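You operate a simulated robot arm through the tools that you are given. There is no shell and no other tool. Be economical: measure what you need, move in short steps, check, and stop when the job is done.

Carry out the task below with a simulated robot arm. There is one attempt and no reset: what you move stays moved.

TASK
Stand the beaker with the brown ring on the yellow pad and dispense 3 shots of 5 ml.
Fine: set the dispenser knob to 5 first; swing the spout over the beaker, then back over the drip cup.
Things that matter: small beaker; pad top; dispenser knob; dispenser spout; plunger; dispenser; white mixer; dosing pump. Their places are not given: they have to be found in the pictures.

It is judged by the outcome, as a careful person would: the job done as asked, and still so three seconds after it is handed in. It fails if anything else is knocked over, pushed out of place, dropped, spilled or broken.

THE ROBOT
A 7-joint arm with a two-finger parallel gripper, fixed in place. Base frame: the origin is at the foot of the arm, x ahead of it, y to its left, z up; the work surface is at about z = 0. Lengths are in mm, angles in rad, forces in N, time in s.
With the tool pointing down near the work surface it reaches from about 240 to 620 mm from the base axis. Its first joint turns from -1.152 to 1.152 rad. Payload 2.6 kg.
Tool frame: the origin (TCP) lies between the finger pads and is the grasp point; the fingertips stand 30 mm ahead of it; z points along the fingers, y is the line along which they close. The gripper opens to 94 mm. The fingers are 28 mm wide and 10 mm thick; the gripper's body (50 by 96 mm) begins 55 mm behind the TCP.
Orientation is told as [roll, pitch, yaw] about the base's x, y, z axes, in that order, counted from this pose: with the fingers straight down and closing along the base's y, the tool's x points along the base's -x, its y along +y and its z along -z.

THE INTERFACE
- The arm moves only by the tool arm_command. Its arguments are lists of equal length, an entry for each row: "xyz": the shift along the base's x, y, z in cm, a list of three; "rot": the turn, a rotation vector about the base's x, y, z in rad, a list of three; "fingers": the finger opening in cm, from 0 to 9.4. In form: {"xyz": [[tx, ty, tz], ...], "rot": [[wx, wy, wz], ...], "fingers": [fingers, ...]}. A call has 1 to 10 rows; each row shifts and turns the commanded pose from where the row before left it. A row lasts 0.2 s, in which the tool goes at most 50 mm and 0.15 rad; a call with a longer step from one row to the next is refused whole, and so is a gripper value outside its range. A pose out of reach is approached as far as the arm can. The call stops where the force on the tool passes 70 N (or 10 N more than at its start, if that is more) or the arm is blocked; 0.2 s more then pass. The fingers move at their own pace (about 72 mm/s each) and stop on an object; they squeeze with about 37 N. The grip force told is the motor's: it shows also when the fingers shut on nothing. Time passes only in rows, and 0.2 s behind the last, so rows that do not move let the fingers close. It gives the time, the measured TCP pose, the force on the tool (base axes), the opening and the grip force at its end, in the units of the frame above (readings bear some noise).
- Cameras (640 x 400 px; columns grow to the right, rows downward): "scene" is fixed at [42.3, 422.3, 576.3]; the picture's right is [-0.78, -0.63, 0.00], its down [-0.30, 0.37, -0.88] and it looks along [0.55, -0.68, -0.48] (base axes); focal length 224 px, centre (320, 200). "wrist" rides on the gripper at [-37, 0, -58] in the tool frame; the picture's right is [0.00, -1.00, 0.00], its down [0.97, 0.00, -0.24] and it looks along [0.24, 0.00, 0.97] (tool axes); focal length 218 px, centre (320, 200).
- snapshot(camera): a new picture of that camera. No time passes.
- measure_at(camera, pixels): for up to 12 pixels [column, row] of the newest picture of that camera ("zoom" is the newest enlarged one), the place [x, y, z] in the base frame of the surface seen there, good to about 2 mm, but the place of the scene camera against the robot may be out by one fixed shift of up to 12 mm in any direction. No time passes.
- inspect(camera, box): a new picture of the part [left, top, right, bottom] of that camera's present view, enlarged. No time passes.
- finish_job(): hands the job in; it is judged then, once.

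Work in short steps. Measure before you move; look again where a grasp or a placing could have gone wrong, and mend it. You have 80 turns and 46 pictures in all, the two below and enlarged ones among them. Open the gripper and draw the arm clear of the work before you hand the job in, unless the task says otherwise; then end with one line.

The tools are called after "Request:" as name(argument=value, ...) on one line, values as JSON. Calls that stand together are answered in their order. arm_command: Moves the arm, as the interface text tells. Its arguments: {"type":"object","properties":{"xyz":{"type":"array"},"rot":{"type":"array"},"fingers":{"type":"array"}},"required":["xyz","rot","fingers"]} The other tools are called the same way: snapshot (camera) takes a picture; measure_at (camera, pixels) gives the place of the surface under pixels of a picture; inspect (camera, box) takes an enlarged picture of a part of a camera's view; finish_job () hands the job in.

At the start:

```text
time_s: 0.0
ee_pos: [291.7, 47.0, 457.0]
tcp_rot: [0.001, 0.0, 0.001]
contact_force: [-0.4, 0.5, -0.1]
finger_gap: 93.8
finger_force: 0.1
```

scene: 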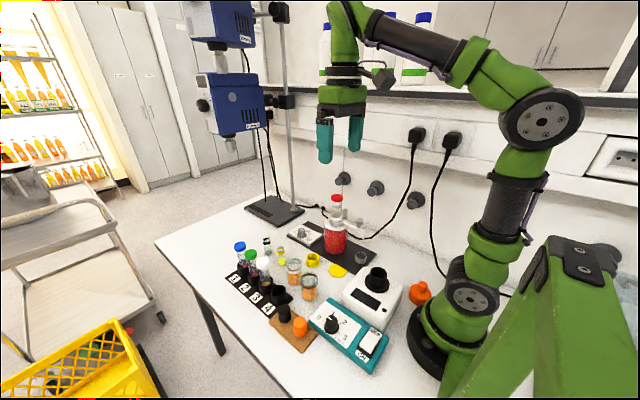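
wrist: 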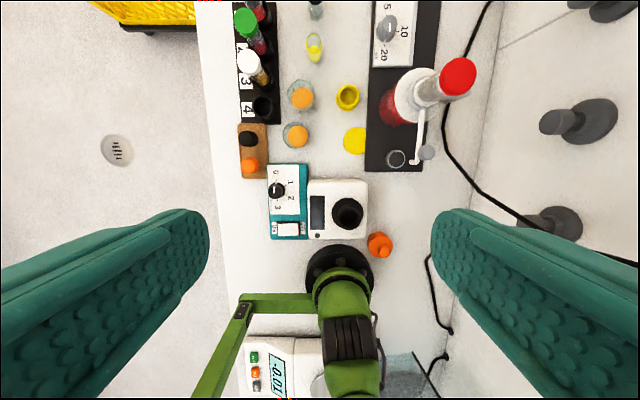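

The dispenser (red bottle) is near wrist pixel (400,100), with the yellow pad near (355,140). I'll enlarge both views.

Request:
inspect(camera="wrist", box=[220, 0, 500, 180])

Request:
inspect(camera="scene", box=[220, 180, 400, 310])

```text
2.22 times, centred on (360, 90) of wrist
```

zoom: 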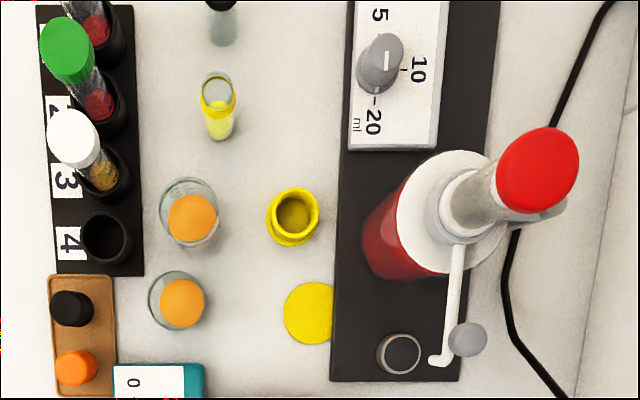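

```text
3.08 times, centred on (310, 245) of scene
```

zoom: 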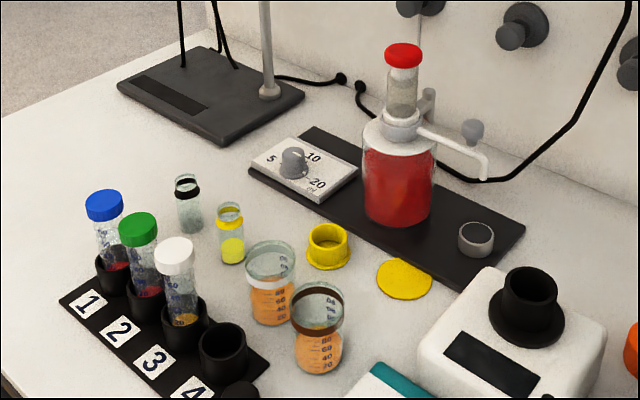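

The brown-ringed beaker is at scene zoom (318,320), which I take to be the nearer one at wrist (297,134). I'll measure the objects in both cameras.

Request:
measure_at(camera="zoom", pixels=[[318, 290], [318, 345], [404, 278], [404, 55], [484, 175], [472, 130], [478, 228], [294, 155], [270, 250], [400, 205], [328, 235], [430, 108]])

Request:
measure_at(camera="wrist", pixels=[[297, 133], [285, 133], [355, 140], [458, 76], [412, 159], [427, 152], [396, 158], [387, 28], [304, 97], [348, 97], [405, 90], [387, 15]])

Request:
inspect(camera="scene", box=[270, 250, 330, 300])

Request:
inspect(camera="scene", box=[285, 180, 375, 280])

```text
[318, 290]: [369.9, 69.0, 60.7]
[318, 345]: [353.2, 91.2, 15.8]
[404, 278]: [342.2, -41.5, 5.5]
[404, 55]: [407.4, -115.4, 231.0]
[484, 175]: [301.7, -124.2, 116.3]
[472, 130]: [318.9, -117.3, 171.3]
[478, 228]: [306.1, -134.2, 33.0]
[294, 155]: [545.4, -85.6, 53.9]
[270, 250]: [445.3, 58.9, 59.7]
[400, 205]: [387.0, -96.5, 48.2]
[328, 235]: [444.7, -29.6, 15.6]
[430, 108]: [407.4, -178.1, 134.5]
```

```text
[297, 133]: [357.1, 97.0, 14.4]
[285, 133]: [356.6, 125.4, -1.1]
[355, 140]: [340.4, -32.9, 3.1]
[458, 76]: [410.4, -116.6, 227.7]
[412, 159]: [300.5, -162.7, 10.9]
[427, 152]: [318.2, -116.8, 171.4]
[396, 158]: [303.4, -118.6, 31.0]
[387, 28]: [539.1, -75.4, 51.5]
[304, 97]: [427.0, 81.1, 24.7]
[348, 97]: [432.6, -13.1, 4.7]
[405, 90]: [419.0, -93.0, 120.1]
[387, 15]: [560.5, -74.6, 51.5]
```

```text
8.00 times, centred on (300, 275) of scene
```

zoom: 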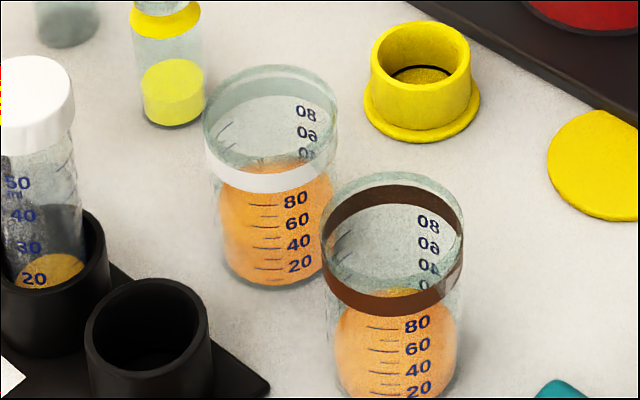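

```text
4.00 times, centred on (330, 230) of scene
```

zoom: 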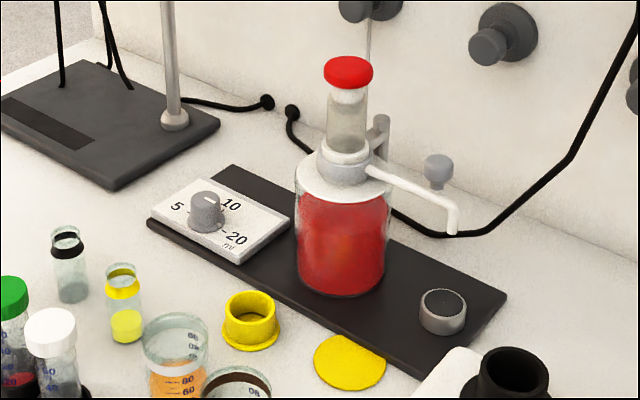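

Next I'll check the tall obstacles (blue motors, stand rod) and get finer points on the dispenser, beakers and knob.

Request:
measure_at(camera="zoom", pixels=[[205, 195], [209, 203], [205, 215], [172, 115], [345, 160], [440, 175], [452, 228], [400, 180], [443, 300], [300, 185], [385, 185], [350, 360]])

Request:
measure_at(camera="scene", pixels=[[235, 105], [260, 20], [290, 130], [270, 100], [285, 10], [306, 282], [295, 280], [315, 280], [375, 275], [375, 305]])

Request:
arm_command(xyz=[[4, -2, 0], [4, -2, 0], [4, -2, -2], [4, -2, -3], [3, -2, -4], [0, -2, -4], [0, 0, 0]], rot=[[0, 0, 0], [0, 0, 0], [0, 0, 0], [0, 0, 0], [0, 0, 0], [0, 0, 0], [0, 0, 0]], fingers=[9.4, 9.4, 9.4, 9.4, 9.4, 9.4, 9.4])

Request:
snapshot(camera="wrist")

```text
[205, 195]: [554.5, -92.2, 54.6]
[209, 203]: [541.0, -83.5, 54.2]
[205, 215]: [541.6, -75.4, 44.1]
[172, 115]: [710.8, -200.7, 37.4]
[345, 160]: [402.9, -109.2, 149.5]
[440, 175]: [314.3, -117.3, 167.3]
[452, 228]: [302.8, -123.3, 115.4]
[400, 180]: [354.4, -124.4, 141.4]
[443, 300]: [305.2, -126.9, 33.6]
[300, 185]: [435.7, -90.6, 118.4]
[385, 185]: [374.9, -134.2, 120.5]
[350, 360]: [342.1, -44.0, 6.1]
```

```text
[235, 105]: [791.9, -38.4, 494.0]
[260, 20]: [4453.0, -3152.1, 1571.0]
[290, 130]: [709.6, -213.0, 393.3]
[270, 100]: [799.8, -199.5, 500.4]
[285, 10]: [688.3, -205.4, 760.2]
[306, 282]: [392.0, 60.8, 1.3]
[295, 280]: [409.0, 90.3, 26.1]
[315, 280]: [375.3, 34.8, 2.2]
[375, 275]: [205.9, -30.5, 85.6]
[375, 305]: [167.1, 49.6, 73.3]
```

```text
refused: row 4 steps farther than a row can; nothing moved
```

```text
39 pictures are left
```

wrist: 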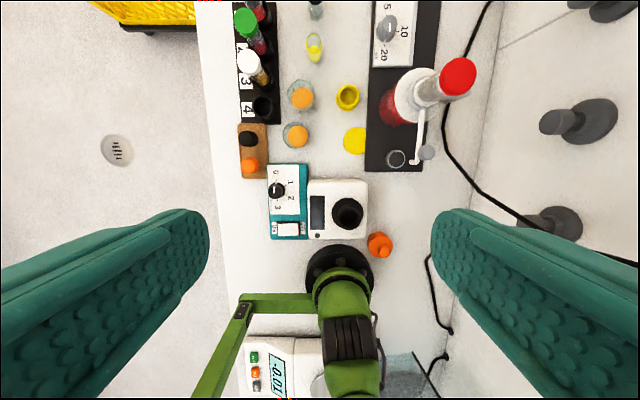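

The call was refused for too long a step. Repeating with shorter rows, toward about (500,-75,300).

Request:
arm_command(xyz=[[4, -2, 0], [4, -2, 0], [3.5, -2, -2], [3.5, -2, -2], [3, -2, -3], [2.5, -2, -3.5], [0, 0, -4.5], [0, 0, 0]], rot=[[0, 0, 0], [0, 0, 0], [0, 0, 0], [0, 0, 0], [0, 0, 0], [0, 0, 0], [0, 0, 0], [0, 0, 0]], fingers=[9.4, 9.4, 9.4, 9.4, 9.4, 9.4, 9.4, 9.4])

Request:
snapshot(camera="wrist")

```text
time_s: 1.8
ee_pos: [497.0, -70.1, 307.6]
tcp_rot: [0.002, 0.0, 0.002]
contact_force: [0.1, 0.1, 0.1]
finger_gap: 94.2
finger_force: 0.0
```

```text
38 pictures are left
```

wrist: 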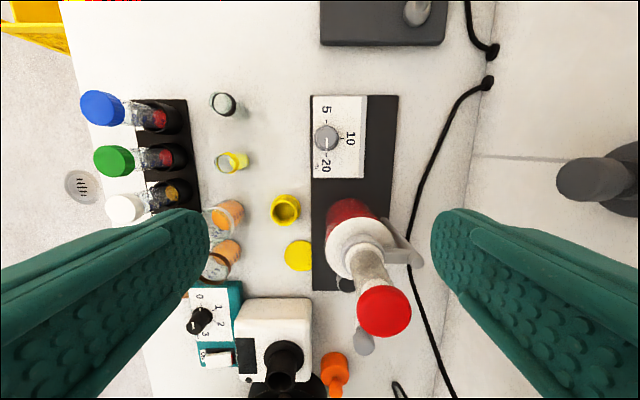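

Request:
inspect(camera="wrist", box=[296, 90, 376, 190])

Request:
measure_at(camera="wrist", pixels=[[326, 137], [316, 137], [336, 137], [326, 127], [326, 149], [345, 160], [383, 310], [299, 255], [350, 250]])

```text
4.00 times, centred on (336, 140) of wrist
```

zoom: 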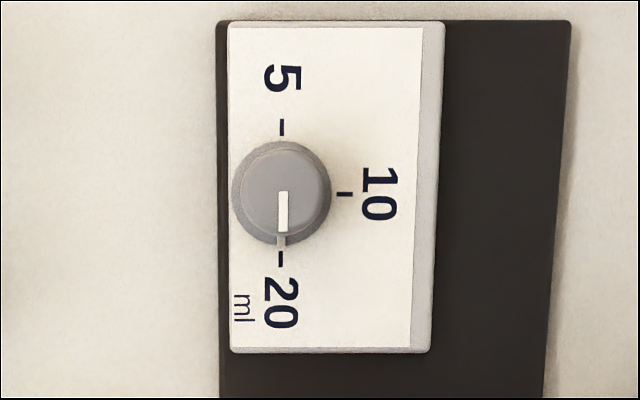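

```text
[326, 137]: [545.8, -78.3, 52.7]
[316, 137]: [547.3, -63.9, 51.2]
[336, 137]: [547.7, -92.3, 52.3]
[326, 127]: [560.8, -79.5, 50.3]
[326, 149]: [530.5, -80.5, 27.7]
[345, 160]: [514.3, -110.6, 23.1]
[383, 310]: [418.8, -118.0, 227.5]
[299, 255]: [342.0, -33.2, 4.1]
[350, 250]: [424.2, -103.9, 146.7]
```

The knob at (546,-78, top 52) points at 20, so reaching 5 takes a +π turn about z, passing 10. I'll pre-rotate the tool by -1.57 above it.

Request:
arm_command(xyz=[[1, -0.2, -1], [1, -0.2, -1], [1, -0.2, -1], [1, -0.2, -1], [0.95, 0, -1], [0, 0, -1], [0, 0, -1], [0, 0, -1], [0, 0, -1], [0, 0, -1]], rot=[[0, 0, -0.15], [0, 0, -0.15], [0, 0, -0.15], [0, 0, -0.15], [0, 0, -0.15], [0, 0, -0.15], [0, 0, -0.15], [0, 0, -0.15], [0, 0, -0.15], [0, 0, -0.15]], fingers=[7, 7, 7, 7, 7, 7, 7, 7, 7, 7])

Request:
arm_command(xyz=[[0, 0, -3], [0, 0, -3], [0, 0, -3], [0, 0, -1], [0, 0, 0]], rot=[[0, 0, -0.07], [0, 0, 0], [0, 0, 0], [0, 0, 0], [0, 0, 0]], fingers=[6, 6, 6, 6, 6])

Request:
snapshot(camera="wrist")

Request:
snapshot(camera="scene")

```text
time_s: 4.0
ee_pos: [545.0, -79.2, 208.3]
tcp_rot: [0.0, 0.001, -1.503]
contact_force: [0.8, -0.6, -0.7]
finger_gap: 69.7
finger_force: 0.2
```

```text
time_s: 5.2
ee_pos: [544.6, -79.2, 108.4]
tcp_rot: [0.001, 0.0, -1.569]
contact_force: [0.2, -0.2, -0.2]
finger_gap: 60.1
finger_force: 0.0
```

```text
36 pictures are left
```

wrist: 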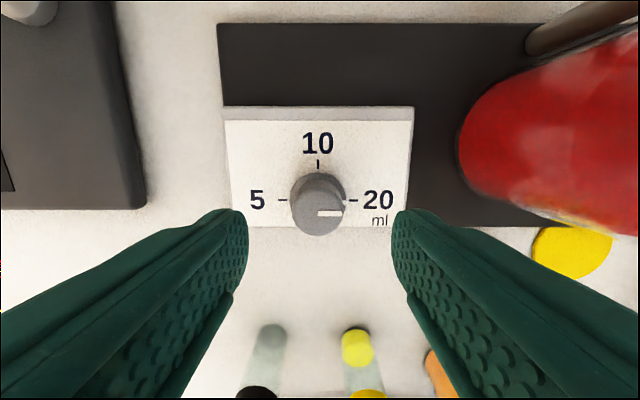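

```text
35 pictures are left
```

scene: 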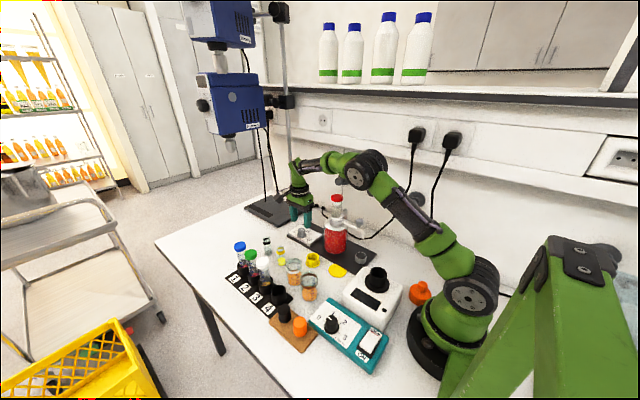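

Knob at wrist (318,195). Measuring it more precisely before I descend.

Request:
measure_at(camera="wrist", pixels=[[318, 207], [294, 207], [340, 207], [318, 185], [318, 230], [230, 180], [370, 180]])

```text
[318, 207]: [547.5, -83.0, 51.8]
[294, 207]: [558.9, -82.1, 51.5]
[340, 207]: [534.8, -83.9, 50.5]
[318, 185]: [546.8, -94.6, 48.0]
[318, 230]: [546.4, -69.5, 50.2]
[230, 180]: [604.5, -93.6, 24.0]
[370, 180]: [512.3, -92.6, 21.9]
```

Knob centre is about (547,-81.5). I'll shift, descend to z≈58 and close.

Request:
arm_command(xyz=[[0.2, -0.22, -2], [0, 0, -2], [0, 0, -1], [0, 0, 0], [0, 0, 0], [0, 0, 0]], rot=[[0, 0, 0], [0, 0, 0], [0, 0, 0], [0, 0, 0], [0, 0, 0], [0, 0, 0]], fingers=[6, 6, 6, 1.5, 1.5, 1.5])

```text
time_s: 6.6
ee_pos: [547.0, -82.8, 58.2]
tcp_rot: [-0.005, 0.001, -1.573]
contact_force: [-30.7, 1.9, 9.4]
finger_gap: 29.8
finger_force: 45.4
```

Gripped (gap 29.8), but there's a -31 N side load in x. I'll nudge the command -x to relieve it.

Request:
arm_command(xyz=[[-0.1, 0, 0], [0, 0, 0]], rot=[[0, 0, 0], [0, 0, 0]], fingers=[1.5, 1.5])

```text
time_s: 7.2
ee_pos: [546.0, -81.4, 57.9]
tcp_rot: [-0.003, 0.001, -1.57]
contact_force: [-22.2, -0.7, 3.2]
finger_gap: 29.3
finger_force: 45.6
```

Request:
arm_command(xyz=[[-0.2, 0, 0], [0, 0, 0]], rot=[[0, 0, 0], [0, 0, 0]], fingers=[1.5, 1.5])

```text
time_s: 7.8
ee_pos: [546.0, -82.3, 58.2]
tcp_rot: [0.002, 0.0, -1.568]
contact_force: [11.6, -4.5, -16.8]
finger_gap: 29.2
finger_force: 44.8
```

The load is now small. Turning +0.15 per row.

Request:
arm_command(xyz=[[0.05, 0, 0], [0, 0, 0], [0, 0, 0], [0, 0, 0], [0, 0, 0], [0, 0, 0]], rot=[[0, 0, 0.1], [0, 0, 0.15], [0, 0, 0.15], [0, 0, 0.15], [0, 0, 0.15], [0, 0, 0.08]], fingers=[1.5, 1.5, 1.5, 1.5, 1.5, 1.5])

Request:
snapshot(camera="wrist")

```text
time_s: 9.2
ee_pos: [547.2, -82.1, 57.9]
tcp_rot: [0.003, -0.007, -0.781]
contact_force: [37.8, 5.0, -25.4]
finger_gap: 29.3
finger_force: 45.0
```

```text
34 pictures are left
```

wrist: 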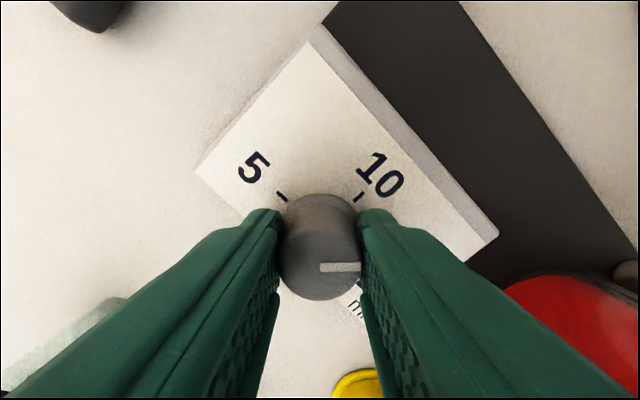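

The knob turns with the fingers. I'll relieve the +x load a little and carry on.

Request:
arm_command(xyz=[[0.12, 0, -0.05], [0, 0, 0], [0, 0, 0], [0, 0, 0], [0, 0, 0], [0, 0, 0]], rot=[[0, 0, 0.1], [0, 0, 0.15], [0, 0, 0.15], [0, 0, 0.15], [0, 0, 0.15], [0, 0, 0.08]], fingers=[1.5, 1.5, 1.5, 1.5, 1.5, 1.5])

```text
time_s: 10.6
ee_pos: [549.0, -79.8, 58.7]
tcp_rot: [0.008, -0.003, -0.005]
contact_force: [16.4, 18.1, 0.4]
finger_gap: 29.7
finger_force: 44.2
```

Request:
arm_command(xyz=[[0.05, 0.05, 0], [0, 0, 0], [0, 0, 0], [0, 0, 0], [0, 0, 0], [0, 0, 0]], rot=[[0, 0, 0.1], [0, 0, 0.15], [0, 0, 0.15], [0, 0, 0.15], [0, 0, 0.15], [0, 0, 0.08]], fingers=[1.5, 1.5, 1.5, 1.5, 1.5, 1.5])

Request:
snapshot(camera="wrist")

```text
time_s: 12.0
ee_pos: [547.2, -78.4, 58.0]
tcp_rot: [0.006, -0.003, 0.772]
contact_force: [-19.0, 21.1, 28.4]
finger_gap: 29.9
finger_force: 45.4
```

```text
33 pictures are left
```

wrist: 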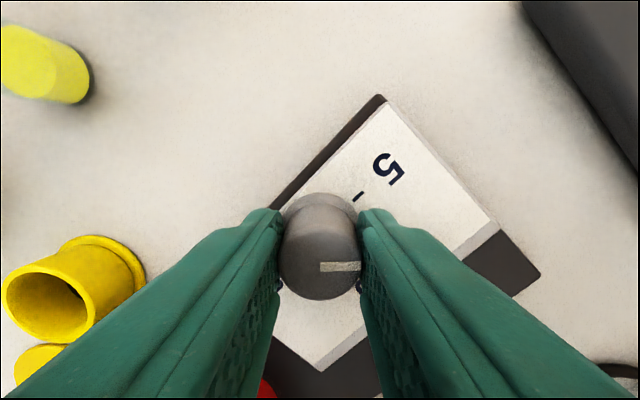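

Request:
arm_command(xyz=[[-0.1, 0.05, 0.05], [0, 0, 0], [0, 0, 0], [0, 0, 0], [0, 0, 0], [0, 0, 0]], rot=[[0, 0, 0.15], [0, 0, 0.15], [0, 0, 0.15], [0, 0, 0.15], [0, 0, 0.15], [0, 0, 0.04]], fingers=[1.5, 1.5, 1.5, 1.5, 1.5, 1.5])

Request:
snapshot(camera="wrist")

```text
time_s: 13.4
ee_pos: [545.4, -79.9, 57.9]
tcp_rot: [0.004, -0.008, 1.561]
contact_force: [-15.6, 19.6, 17.4]
finger_gap: 29.5
finger_force: 45.3
```

```text
32 pictures are left
```

wrist: 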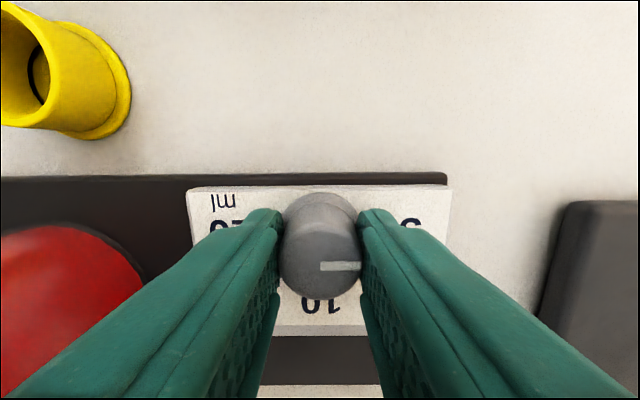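

The knob now points at 5. I'll relieve the load, open, lift and check.

Request:
arm_command(xyz=[[-0.05, 0.05, 0.05], [0, 0, 0], [0, 0, 0], [0, 0, 3], [0, 0, 4], [0, 0, 4], [0, 0, 0]], rot=[[0, 0, 0.01], [0, 0, 0], [0, 0, 0], [0, 0, 0], [0, 0, 0], [0, 0, 0], [0, 0, 0]], fingers=[1.5, 6, 6, 6, 6, 6, 6])

Request:
snapshot(camera="wrist")

```text
time_s: 15.0
ee_pos: [543.8, -81.8, 168.1]
tcp_rot: [0.001, 0.0, 1.57]
contact_force: [-0.5, -0.2, 0.3]
finger_gap: 60.0
finger_force: 0.0
```

```text
31 pictures are left
```

wrist: 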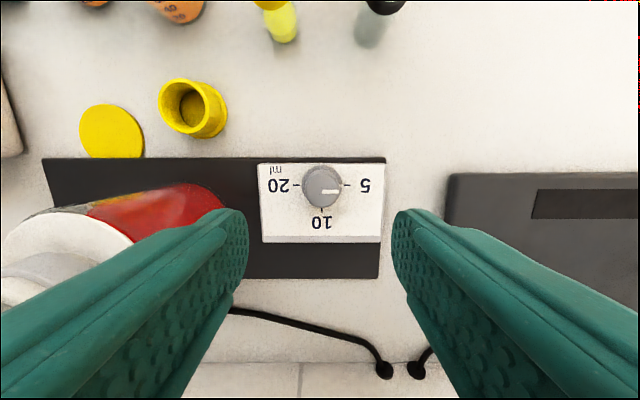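

Knob verified at 5. Next I'll raise the tool, turn back to yaw 0 and move over the brown-ring beaker to look.

Request:
arm_command(xyz=[[0, 0, 4], [0, 1, 4], [0, 3, 3], [-1, 3, 2], [-2.5, 3, 0], [-3, 3, 0], [-3, 2.5, 0], [-3, 2, 0], [-3, 0, 0], [-3, 0, 0]], rot=[[0, 0, -0.15], [0, 0, -0.15], [0, 0, -0.15], [0, 0, -0.15], [0, 0, -0.15], [0, 0, -0.15], [0, 0, -0.15], [0, 0, -0.15], [0, 0, -0.15], [0, 0, -0.15]], fingers=[9, 9, 9, 9, 9, 9, 9, 9, 9, 9])

Request:
arm_command(xyz=[[0, 0, -3], [0, 0, -3], [0, 0, 0]], rot=[[0, 0, -0.07], [0, 0, 0], [0, 0, 0]], fingers=[9, 9, 9])

Request:
snapshot(camera="wrist")

```text
time_s: 17.2
ee_pos: [361.8, 94.3, 298.6]
tcp_rot: [0.0, 0.0, 0.068]
contact_force: [0.0, -0.6, 1.0]
finger_gap: 90.0
finger_force: 0.1
```

```text
time_s: 18.0
ee_pos: [362.4, 94.1, 239.0]
tcp_rot: [0.0, 0.0, -0.001]
contact_force: [-0.3, -0.1, 0.5]
finger_gap: 90.1
finger_force: 0.0
```

```text
30 pictures are left
```

wrist: 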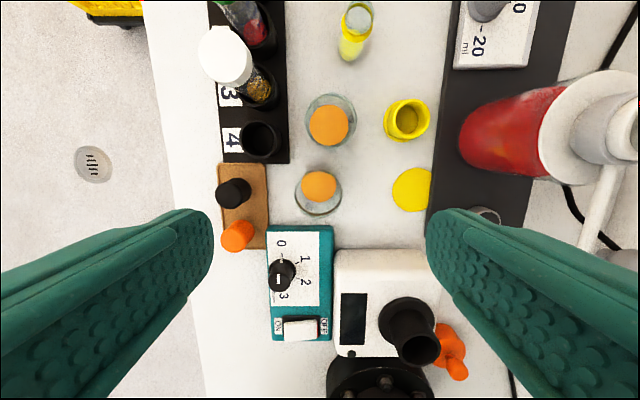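

The nearer beaker at wrist (318,190) matches the scene's brown-ring position. I'll measure it and its surroundings.

Request:
inspect(camera="wrist", box=[210, 80, 450, 250])

Request:
measure_at(camera="wrist", pixels=[[318, 186], [295, 194], [342, 194], [318, 215], [318, 171], [265, 190], [300, 228], [330, 122], [330, 149], [412, 190], [393, 190], [431, 195]])

```text
2.35 times, centred on (330, 165) of wrist
```

zoom: 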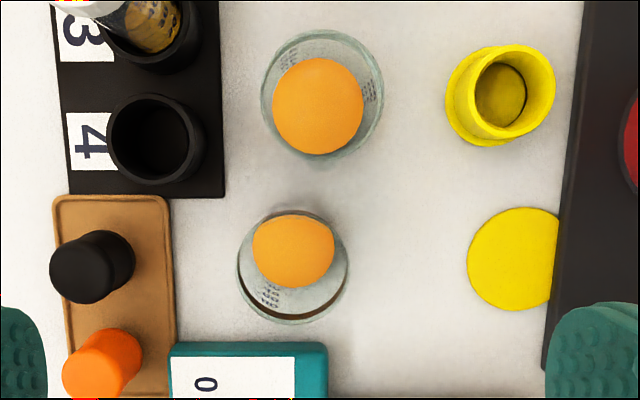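

```text
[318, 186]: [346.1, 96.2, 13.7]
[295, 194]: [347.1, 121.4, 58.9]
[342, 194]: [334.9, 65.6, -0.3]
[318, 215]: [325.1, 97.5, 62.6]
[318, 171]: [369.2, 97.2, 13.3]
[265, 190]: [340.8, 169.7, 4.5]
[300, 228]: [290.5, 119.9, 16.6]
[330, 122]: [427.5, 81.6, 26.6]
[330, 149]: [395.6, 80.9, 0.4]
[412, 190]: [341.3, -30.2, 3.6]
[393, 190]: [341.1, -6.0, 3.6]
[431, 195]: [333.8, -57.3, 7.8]
```

Beaker centre is about (350,96), Ø≈53. The pad seems to be partly overlapped by the dispenser base, so I'll look from closer before choosing where to place it.

Request:
arm_command(xyz=[[0, -4, 0], [0, -4, -1], [0, -2.5, -1], [0, 0, -2], [0, 0, 0]], rot=[[0, 0, 0], [0, 0, 0], [0, 0, 0], [0, 0, 0], [0, 0, 0]], fingers=[9, 9, 9, 9, 9])

Request:
inspect(camera="wrist", box=[240, 80, 440, 280])

```text
time_s: 19.2
ee_pos: [360.1, -9.6, 197.4]
tcp_rot: [0.0, -0.001, 0.0]
contact_force: [0.0, 0.4, 0.4]
finger_gap: 90.0
finger_force: 0.0
```

```text
2.00 times, centred on (340, 180) of wrist
```

zoom: 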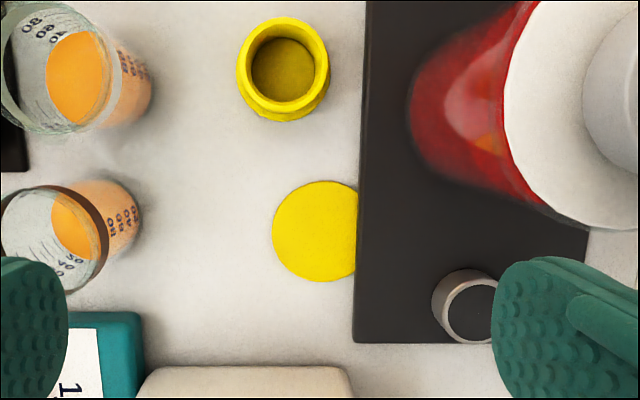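

Request:
measure_at(camera="zoom", pixels=[[275, 230], [353, 230], [320, 183], [320, 279], [363, 230], [366, 280], [366, 180], [470, 308], [470, 272], [245, 350], [80, 260], [440, 308]])

```text
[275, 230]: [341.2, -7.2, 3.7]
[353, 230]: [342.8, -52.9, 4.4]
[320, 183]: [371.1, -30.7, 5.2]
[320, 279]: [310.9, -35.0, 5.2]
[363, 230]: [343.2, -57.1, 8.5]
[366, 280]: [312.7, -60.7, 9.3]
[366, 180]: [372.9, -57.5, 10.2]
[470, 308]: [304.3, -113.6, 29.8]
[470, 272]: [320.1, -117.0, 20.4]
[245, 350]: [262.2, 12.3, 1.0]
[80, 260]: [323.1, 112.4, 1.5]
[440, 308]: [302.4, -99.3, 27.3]
```

The pad is Ø≈60, centred (341,-36), with the base edge at y≈-56. I'll stand the beaker at about (342,-28), clear of that edge. Now moving over the beaker for a closer look.

Request:
arm_command(xyz=[[-0.2, 4, -1], [-0.4, 4, -2], [-0.4, 2.56, -3], [0, 0, -2], [0, 0, 0]], rot=[[0, 0, 0], [0, 0, 0], [0, 0, 0], [0, 0, 0], [0, 0, 0]], fingers=[8, 8, 8, 8, 8])

Request:
snapshot(camera="wrist")

```text
time_s: 20.4
ee_pos: [349.1, 95.0, 119.0]
tcp_rot: [-0.002, 0.0, 0.001]
contact_force: [0.8, 0.4, -0.3]
finger_gap: 79.8
finger_force: 0.0
```

```text
27 pictures are left
```

wrist: 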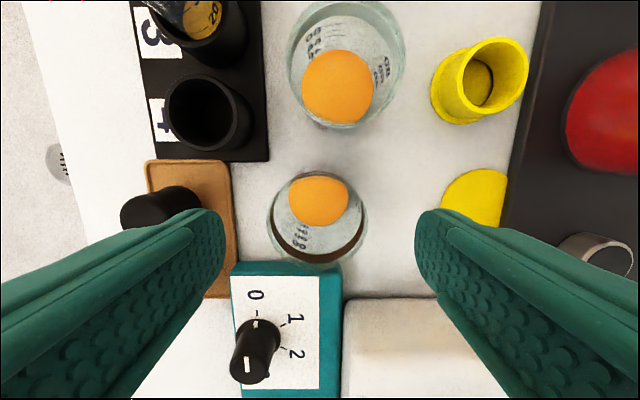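

The rim is centred at (317,217) in the picture, giving about (348,96), and the fingers straddle it. Descending to z≈50 with opening 7.4, then closing.

Request:
arm_command(xyz=[[-0.08, 0.12, -2], [0, 0, -2], [0, 0, -2], [0, 0, -0.9], [0, 0, 0]], rot=[[0, 0, 0], [0, 0, 0], [0, 0, 0], [0, 0, 0], [0, 0, 0]], fingers=[8, 7.6, 7.6, 7.6, 7.6])

Request:
arm_command(xyz=[[0, 0, 0], [0, 0, 0], [0, 0, 0], [0, 0, 0]], rot=[[0, 0, 0], [0, 0, 0], [0, 0, 0], [0, 0, 0]], fingers=[6, 5, 4.6, 4.6])

Request:
snapshot(camera="wrist")

```text
time_s: 21.6
ee_pos: [349.9, 95.8, 49.6]
tcp_rot: [0.001, 0.0, 0.0]
contact_force: [0.1, -1.1, 0.0]
finger_gap: 75.7
finger_force: 0.2
```

```text
time_s: 22.6
ee_pos: [350.2, 96.5, 48.5]
tcp_rot: [0.0, 0.0, 0.0]
contact_force: [-0.2, 0.3, 0.9]
finger_gap: 49.2
finger_force: 37.0
```

```text
26 pictures are left
```

wrist: 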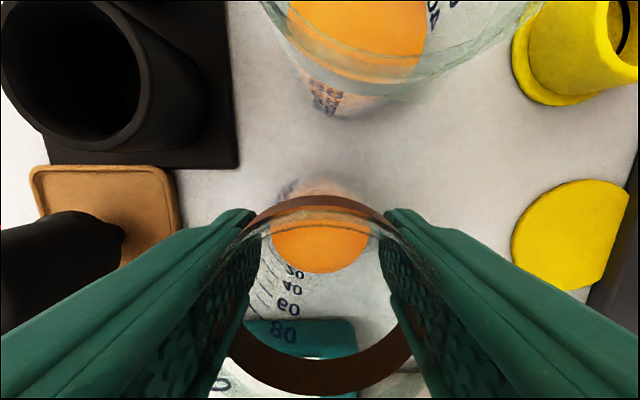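

Holding the brown-ring beaker (gap 49). I'll lift 4 cm and carry it slowly to above the pad.

Request:
arm_command(xyz=[[0, 0, 0.7], [0, 0, 1.3], [0, 0, 1.3], [0, 0, 0.7], [0, -0.7, 0], [-0.1, -1.3, 0], [-0.1, -1.8, 0], [-0.1, -1.8, 0], [-0.1, -1.8, 0], [-0.1, -1.8, 0]], rot=[[0, 0, 0], [0, 0, 0], [0, 0, 0], [0, 0, 0], [0, 0, 0], [0, 0, 0], [0, 0, 0], [0, 0, 0], [0, 0, 0], [0, 0, 0]], fingers=[4.6, 4.6, 4.6, 4.6, 4.6, 4.6, 4.6, 4.6, 4.6, 4.6])

Request:
arm_command(xyz=[[-0.1, -1.4, 0], [-0.1, -1.1, 0], [0, -0.7, 0], [0, -0.2, 0], [0, 0, 0]], rot=[[0, 0, 0], [0, 0, 0], [0, 0, 0], [0, 0, 0], [0, 0, 0]], fingers=[4.6, 4.6, 4.6, 4.6, 4.6])

Request:
snapshot(camera="wrist")

Request:
inspect(camera="scene", box=[270, 180, 430, 310])

```text
time_s: 24.8
ee_pos: [343.8, 4.8, 89.4]
tcp_rot: [-0.001, 0.002, -0.001]
contact_force: [1.1, 0.0, -0.8]
finger_gap: 49.1
finger_force: 37.1
```

```text
time_s: 26.0
ee_pos: [343.0, -29.0, 90.4]
tcp_rot: [0.0, 0.0, -0.001]
contact_force: [0.1, -0.1, -0.6]
finger_gap: 48.9
finger_force: 36.9
```

```text
25 pictures are left
```

wrist: 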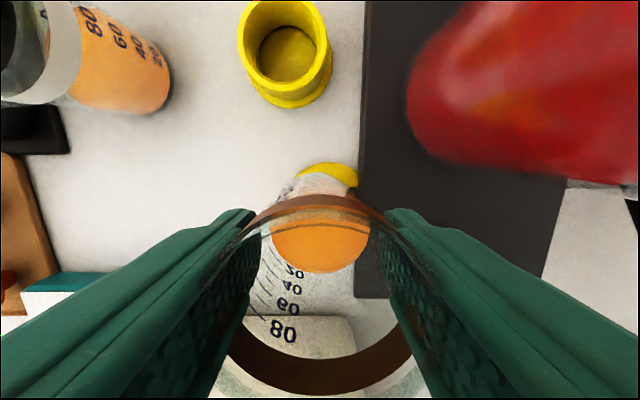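

```text
3.08 times, centred on (350, 245) of scene
```

zoom: 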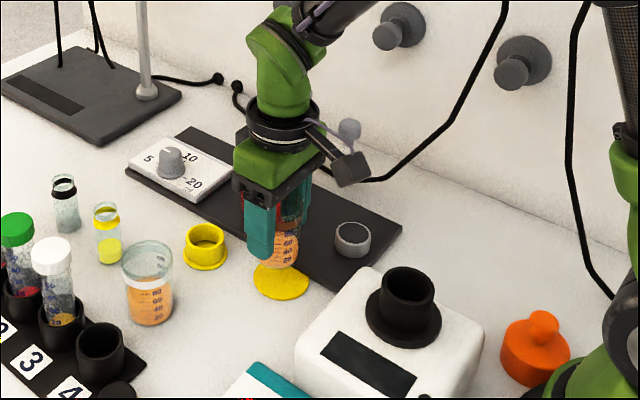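

Above the pad and clear of everything. Lowering slowly, watching the force.

Request:
arm_command(xyz=[[0, 0, -1], [0, 0, -1.2], [0, 0, -0.8], [0, 0, -0.3], [0, 0, 0]], rot=[[0, 0, 0], [0, 0, 0], [0, 0, 0], [0, 0, 0], [0, 0, 0]], fingers=[4.6, 4.6, 4.6, 4.6, 4.6])

Request:
arm_command(xyz=[[0, 0, -0.2], [0, 0, 0]], rot=[[0, 0, 0], [0, 0, 0]], fingers=[4.6, 4.6])

```text
time_s: 27.2
ee_pos: [342.9, -29.1, 55.6]
tcp_rot: [-0.001, -0.002, 0.0]
contact_force: [-0.2, 0.3, -0.5]
finger_gap: 49.1
finger_force: 36.8
```

```text
time_s: 27.8
ee_pos: [343.1, -29.1, 54.2]
tcp_rot: [0.0, -0.001, -0.001]
contact_force: [-0.7, -0.3, -0.1]
finger_gap: 49.3
finger_force: 37.6
```

Request:
arm_command(xyz=[[0, 0, -0.1], [0, 0, 0]], rot=[[0, 0, 0], [0, 0, 0]], fingers=[4.6, 4.6])

Request:
arm_command(xyz=[[0, 0, -0.08], [0, 0, 0]], rot=[[0, 0, 0], [0, 0, 0]], fingers=[4.6, 4.6])

```text
time_s: 28.4
ee_pos: [342.0, -29.7, 53.3]
tcp_rot: [-0.001, 0.001, 0.0]
contact_force: [-1.7, 1.6, 4.0]
finger_gap: 49.4
finger_force: 37.0
```

```text
time_s: 29.0
ee_pos: [343.9, -30.1, 53.8]
tcp_rot: [0.002, -0.002, 0.001]
contact_force: [-5.8, -0.2, 17.7]
finger_gap: 49.0
finger_force: 36.5
```

Touching down (17 N). Release gently and rise straight up to z≈170.

Request:
arm_command(xyz=[[0, 0, 0.06], [0, 0, 0], [0, 0, 0], [0, 0, 0]], rot=[[0, 0, 0], [0, 0, 0], [0, 0, 0], [0, 0, 0]], fingers=[4.8, 5.2, 6, 6.6])

Request:
arm_command(xyz=[[0, 0, 2], [0, 0, 3], [0, 0, 4], [0, 1.5, 4], [0, 2, 4], [0, 0, 0]], rot=[[0, 0, 0], [0, 0, 0], [0, 0, 0], [0, 0, 0], [0, 0, 0], [0, 0, 0]], fingers=[6.6, 6.6, 6.6, 8, 8, 8])

Request:
snapshot(camera="wrist")

Request:
inspect(camera="scene", box=[270, 180, 430, 310])

```text
time_s: 30.0
ee_pos: [342.5, -29.6, 54.1]
tcp_rot: [-0.002, 0.001, 0.0]
contact_force: [-0.2, 0.1, -0.5]
finger_gap: 66.0
finger_force: 0.0
```

```text
time_s: 31.4
ee_pos: [342.3, 4.1, 224.9]
tcp_rot: [-0.001, 0.0, 0.002]
contact_force: [0.5, 0.4, 0.0]
finger_gap: 80.4
finger_force: 0.1
```

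```text
23 pictures are left
```

wrist: 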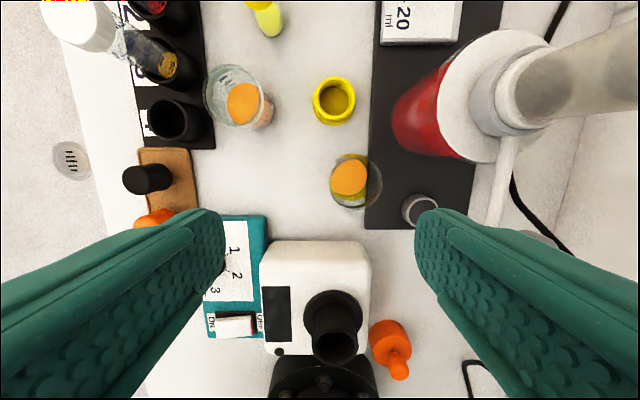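

```text
3.08 times, centred on (350, 245) of scene
```

zoom: 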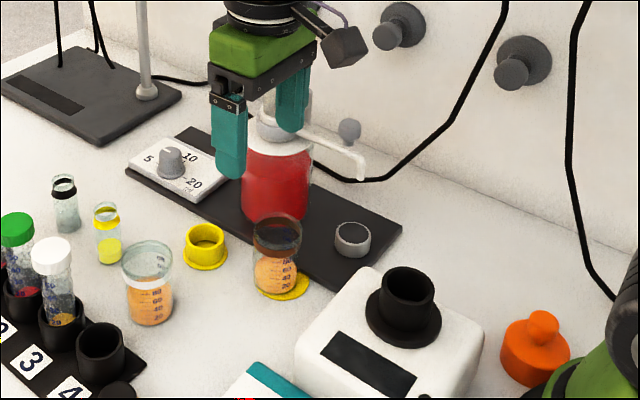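

The beaker stands on the pad. Next I'll look closely at the spout and its grey handle.

Request:
inspect(camera="scene", box=[320, 190, 390, 250])

Request:
measure_at(camera="wrist", pixels=[[350, 180], [495, 215], [505, 170], [352, 155], [352, 205], [333, 180], [370, 200], [410, 200]])

```text
6.67 times, centred on (355, 220) of scene
```

zoom: 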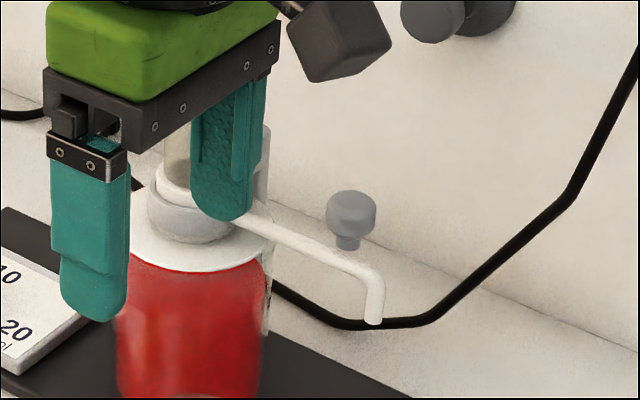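

```text
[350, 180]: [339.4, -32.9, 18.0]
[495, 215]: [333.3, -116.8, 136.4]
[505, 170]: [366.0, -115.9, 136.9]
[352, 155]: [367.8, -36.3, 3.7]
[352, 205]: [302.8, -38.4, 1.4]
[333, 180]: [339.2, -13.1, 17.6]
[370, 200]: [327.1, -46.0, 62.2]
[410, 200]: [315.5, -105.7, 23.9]
```

The handle is a mushroom knob on the spout at about (317,-117, top ~175). I'll go above it for a precise look.

Request:
arm_command(xyz=[[-0.5, -2, 3], [-0.5, -3.5, 1.5], [-0.6, -3.5, 0], [-0.6, -3.1, 0], [0, 0, 0]], rot=[[0, 0, 0], [0, 0, 0], [0, 0, 0], [0, 0, 0], [0, 0, 0]], fingers=[8, 7, 6, 6, 6])

Request:
snapshot(camera="wrist")

```text
time_s: 32.6
ee_pos: [320.0, -116.7, 268.9]
tcp_rot: [0.001, 0.0, 0.001]
contact_force: [-1.1, 0.2, 0.1]
finger_gap: 59.9
finger_force: 0.1
```

```text
20 pictures are left
```

wrist: 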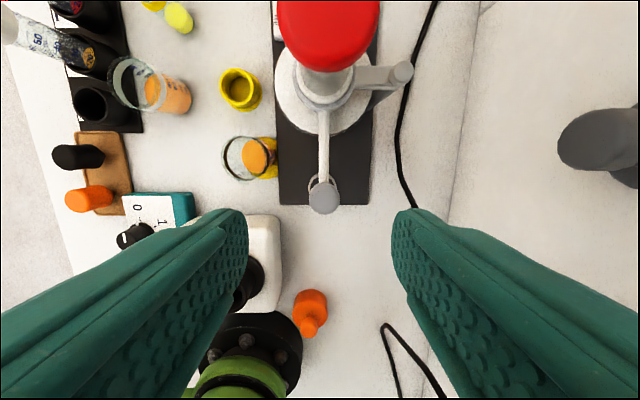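

Request:
inspect(camera="wrist", box=[220, 0, 420, 220])

Request:
measure_at(camera="wrist", pixels=[[324, 196], [312, 196], [336, 196], [324, 188], [324, 210], [330, 30], [282, 25], [377, 25], [330, 69], [323, 110], [323, 160], [400, 72]])

```text
1.82 times, centred on (320, 110) of wrist
```

zoom: 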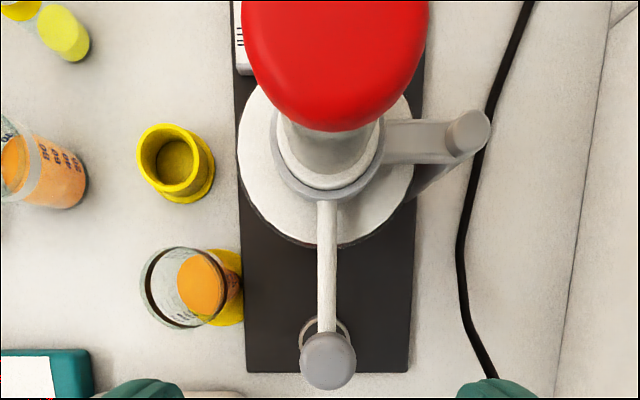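

```text
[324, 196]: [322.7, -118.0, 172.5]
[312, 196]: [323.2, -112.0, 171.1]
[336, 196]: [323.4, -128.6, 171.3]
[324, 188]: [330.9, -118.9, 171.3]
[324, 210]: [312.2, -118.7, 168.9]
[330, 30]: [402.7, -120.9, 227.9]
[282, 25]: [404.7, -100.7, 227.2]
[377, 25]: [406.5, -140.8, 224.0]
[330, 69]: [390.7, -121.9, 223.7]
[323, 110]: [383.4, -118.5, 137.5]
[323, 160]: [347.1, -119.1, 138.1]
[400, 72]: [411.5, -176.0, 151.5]
```

Handle head is at (321.5,-118.5, top 172) and the pump axis at about (410,-119.5). I'll descend around the head and close loosely.

Request:
arm_command(xyz=[[0.15, -0.18, -3], [0, 0, -3], [0, 0, -2], [0, 0, -0.6], [0, 0, 0]], rot=[[0, 0, 0], [0, 0, 0], [0, 0, 0], [0, 0, 0], [0, 0, 0]], fingers=[5.5, 5.5, 5.5, 5.5, 5.5])

Request:
arm_command(xyz=[[0, 0, 0], [0, 0, 0], [0, 0, 0]], rot=[[0, 0, 0], [0, 0, 0], [0, 0, 0]], fingers=[4, 2.6, 2.4])

Request:
snapshot(camera="wrist")

```text
time_s: 33.8
ee_pos: [322.5, -119.9, 181.9]
tcp_rot: [0.001, 0.0, 0.0]
contact_force: [0.3, -0.3, 0.2]
finger_gap: 55.0
finger_force: 0.0
```

```text
time_s: 34.6
ee_pos: [323.2, -118.7, 183.0]
tcp_rot: [-0.002, 0.001, 0.0]
contact_force: [-0.3, -1.4, -0.4]
finger_gap: 24.3
finger_force: 0.2
```

```text
18 pictures are left
```

wrist: 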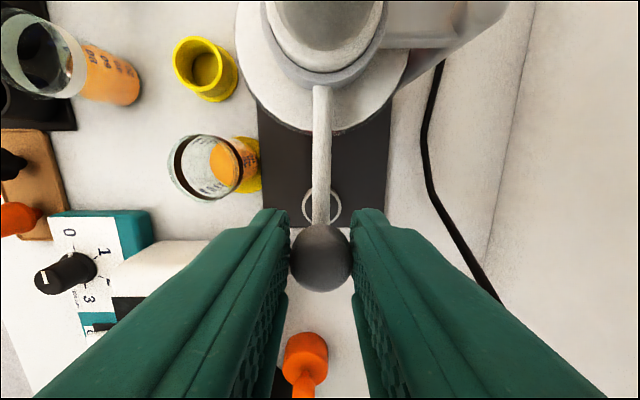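

Handle caged with no contact force. Swinging along the arc by about -0.92 rad.

Request:
arm_command(xyz=[[0.09, 1.15, 0], [0.24, 1.13, 0], [0.39, 1.09, 0], [0.52, 1.03, 0], [0.65, 0.96, 0], [0, 0, 0]], rot=[[0, 0, -0.131], [0, 0, -0.131], [0, 0, -0.131], [0, 0, -0.131], [0, 0, -0.131], [0, 0, 0]], fingers=[2.4, 2.4, 2.4, 2.4, 2.4, 2.4])

Request:
arm_command(xyz=[[0.77, 0.86, 0], [0.88, 0.75, 0], [0, 0, 0]], rot=[[0, 0, -0.131], [0, 0, -0.131], [0, 0, 0]], fingers=[2.4, 2.4, 2.4])

Request:
snapshot(camera="wrist")

Request:
inspect(camera="scene", box=[290, 180, 400, 290])

```text
time_s: 36.0
ee_pos: [341.8, -63.9, 182.3]
tcp_rot: [0.001, 0.0, -0.656]
contact_force: [-0.5, 0.2, 0.4]
finger_gap: 24.0
finger_force: 0.4
```

```text
time_s: 36.8
ee_pos: [357.0, -46.5, 183.6]
tcp_rot: [0.001, 0.001, -0.92]
contact_force: [-0.4, -0.2, -0.4]
finger_gap: 24.3
finger_force: 0.6
```

```text
17 pictures are left
```

wrist: 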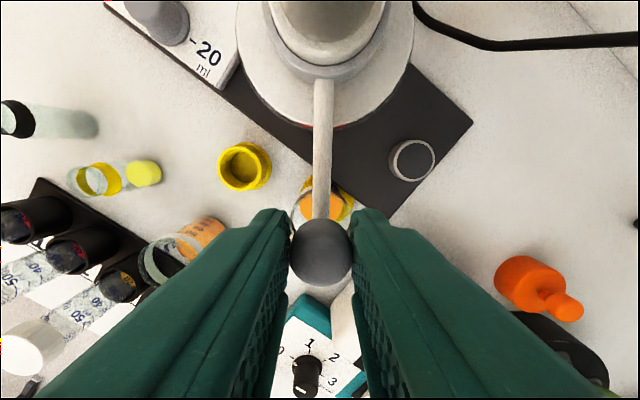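

```text
3.64 times, centred on (345, 235) of scene
```

zoom: 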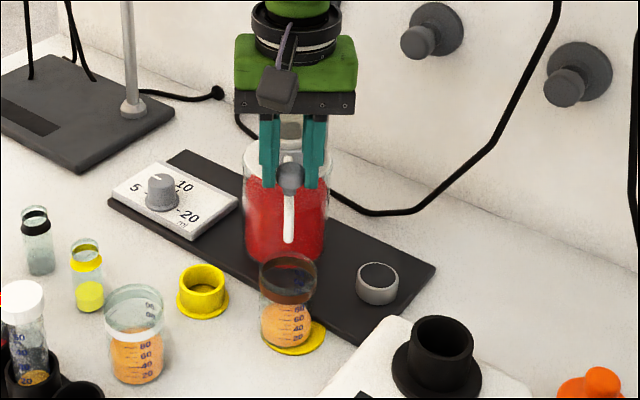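

The spout looks to be over the beaker. I'll open, rise, and measure the tip.

Request:
measure_at(camera="zoom", pixels=[[288, 238], [288, 205], [291, 180], [288, 262], [288, 280], [262, 275], [314, 275]])

Request:
arm_command(xyz=[[0, 0, 0], [0, 0, 0], [0, 0, 3], [0, 0, 4.5], [0, 0, 4], [0, 0, 0]], rot=[[0, 0, 0], [0, 0, 0], [0, 0, 0], [0, 0, 0], [0, 0, 0], [0, 0, 0]], fingers=[4, 5.5, 5.5, 5.5, 5.5, 5.5])

Request:
snapshot(camera="wrist")

```text
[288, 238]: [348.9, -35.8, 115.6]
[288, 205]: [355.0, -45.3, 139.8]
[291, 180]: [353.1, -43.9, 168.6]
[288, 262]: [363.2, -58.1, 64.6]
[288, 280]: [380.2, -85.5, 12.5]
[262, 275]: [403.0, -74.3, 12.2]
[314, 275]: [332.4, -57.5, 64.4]
```

```text
time_s: 38.2
ee_pos: [355.5, -47.7, 296.4]
tcp_rot: [0.0, 0.001, -0.918]
contact_force: [-0.2, 0.4, 0.0]
finger_gap: 55.0
finger_force: 0.0
```

```text
15 pictures are left
```

wrist: 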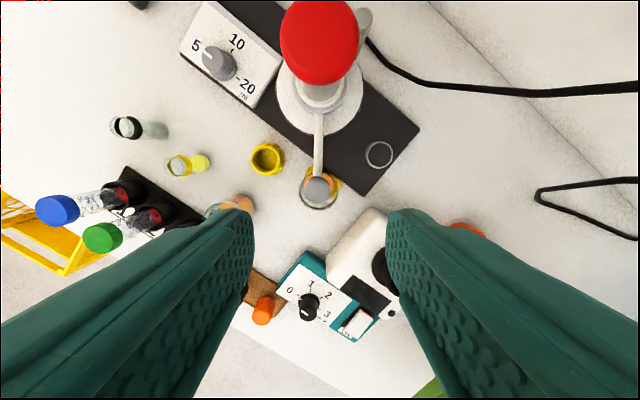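

The tip at about (350,-37) is inside the rim circle around (343,-30). Now I'll move above the red plunger cap with closed fingers.

Request:
measure_at(camera="wrist", pixels=[[320, 40], [283, 40], [357, 40], [320, 78], [318, 187], [318, 172]])

Request:
arm_command(xyz=[[1.8, -2.4, 0], [1.8, -2.4, 0], [1.85, -2.4, 0], [0, 0, 0]], rot=[[0, 0, 0], [0, 0, 0], [0, 0, 0], [0, 0, 0]], fingers=[3, 1, 0, 0])

Request:
inspect(camera="scene", box=[290, 150, 400, 270])

```text
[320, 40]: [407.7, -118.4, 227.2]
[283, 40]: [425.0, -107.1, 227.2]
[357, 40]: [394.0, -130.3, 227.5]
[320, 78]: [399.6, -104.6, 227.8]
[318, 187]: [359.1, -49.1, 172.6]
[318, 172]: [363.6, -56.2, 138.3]
```

```text
time_s: 39.2
ee_pos: [411.6, -122.2, 296.1]
tcp_rot: [-0.001, 0.001, -0.917]
contact_force: [-0.2, 0.0, 1.1]
finger_gap: 0.1
finger_force: 32.8
```

```text
3.33 times, centred on (345, 210) of scene
```

zoom: 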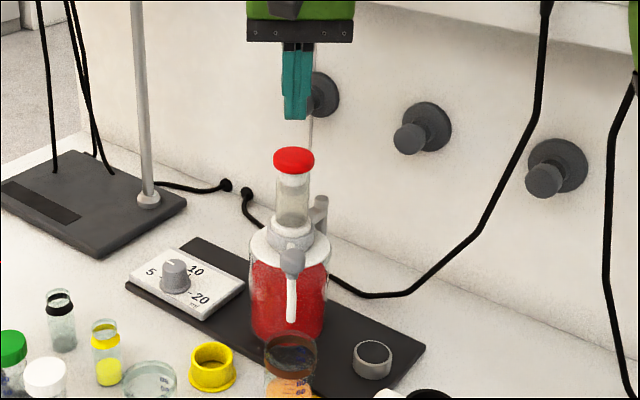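

Fingers are over the cap. Lowering to just above it, then pressing step by step.

Request:
arm_command(xyz=[[-0.15, 0.25, -2], [0, 0, -1.5], [0, 0, -0.5], [0, 0, -0.5], [0, 0, 0]], rot=[[0, 0, 0], [0, 0, 0], [0, 0, 0], [0, 0, 0], [0, 0, 0]], fingers=[0, 0, 0, 0, 0])

```text
time_s: 40.4
ee_pos: [409.6, -117.1, 253.9]
tcp_rot: [-0.001, -0.001, -0.919]
contact_force: [-0.3, 0.9, 3.8]
finger_gap: 0.0
finger_force: 32.8
```

Contact at about 4 N. Continuing down.

Request:
arm_command(xyz=[[0, 0, -0.5], [0, 0, -0.5], [0, 0, -0.5], [0, 0, 0]], rot=[[0, 0, 0], [0, 0, 0], [0, 0, 0], [0, 0, 0]], fingers=[0, 0, 0, 0])

```text
time_s: 41.4
ee_pos: [411.1, -119.2, 241.6]
tcp_rot: [0.006, -0.003, -0.921]
contact_force: [-21.9, 5.1, 48.7]
finger_gap: 0.0
finger_force: 32.6
```

Force jumps to 49 N at about 16 mm of travel, so this is likely the end stop. One more small push to be sure, then back up to see whether the cap returns.

Request:
arm_command(xyz=[[0, 0, -0.1], [0, 0, 0]], rot=[[0, 0, 0], [0, 0, 0]], fingers=[0, 0])

Request:
inspect(camera="scene", box=[290, 150, 400, 270])

Request:
arm_command(xyz=[[0, 0, 1], [0, 0, 1], [0, 0, 1], [0, 0, 1], [0, 0, 1], [0, 0, 0]], rot=[[0, 0, 0], [0, 0, 0], [0, 0, 0], [0, 0, 0], [0, 0, 0], [0, 0, 0]], fingers=[0, 0, 0, 0, 0, 0])

Request:
inspect(camera="scene", box=[290, 170, 400, 290])

```text
time_s: 42.0
ee_pos: [411.8, -118.0, 241.3]
tcp_rot: [0.008, -0.006, -0.92]
contact_force: [-21.9, 4.4, 55.3]
finger_gap: 0.2
finger_force: 33.4
```

```text
3.33 times, centred on (345, 210) of scene
```

zoom: 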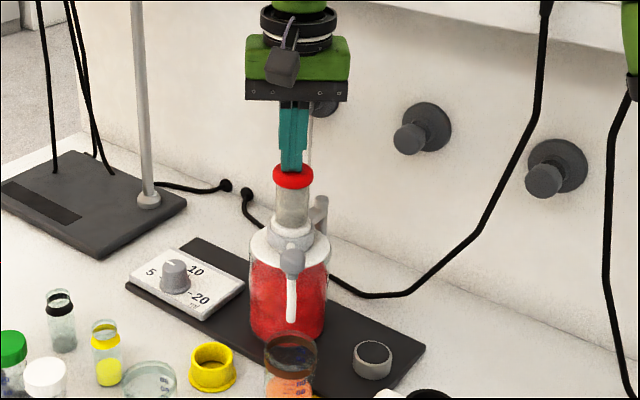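

```text
time_s: 43.4
ee_pos: [410.8, -117.8, 286.0]
tcp_rot: [0.0, -0.001, -0.917]
contact_force: [0.2, 0.6, -0.3]
finger_gap: 0.0
finger_force: 32.7
```

```text
3.33 times, centred on (345, 230) of scene
```

zoom: 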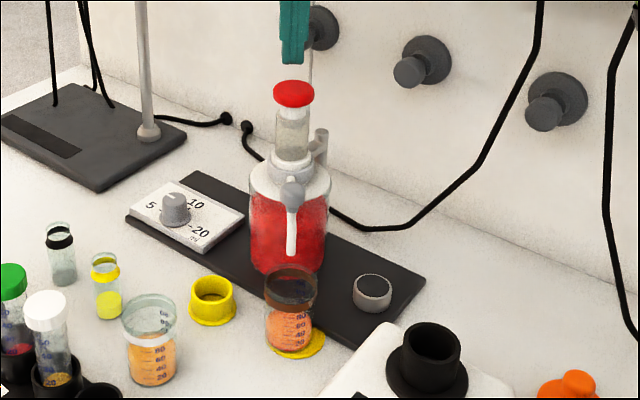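

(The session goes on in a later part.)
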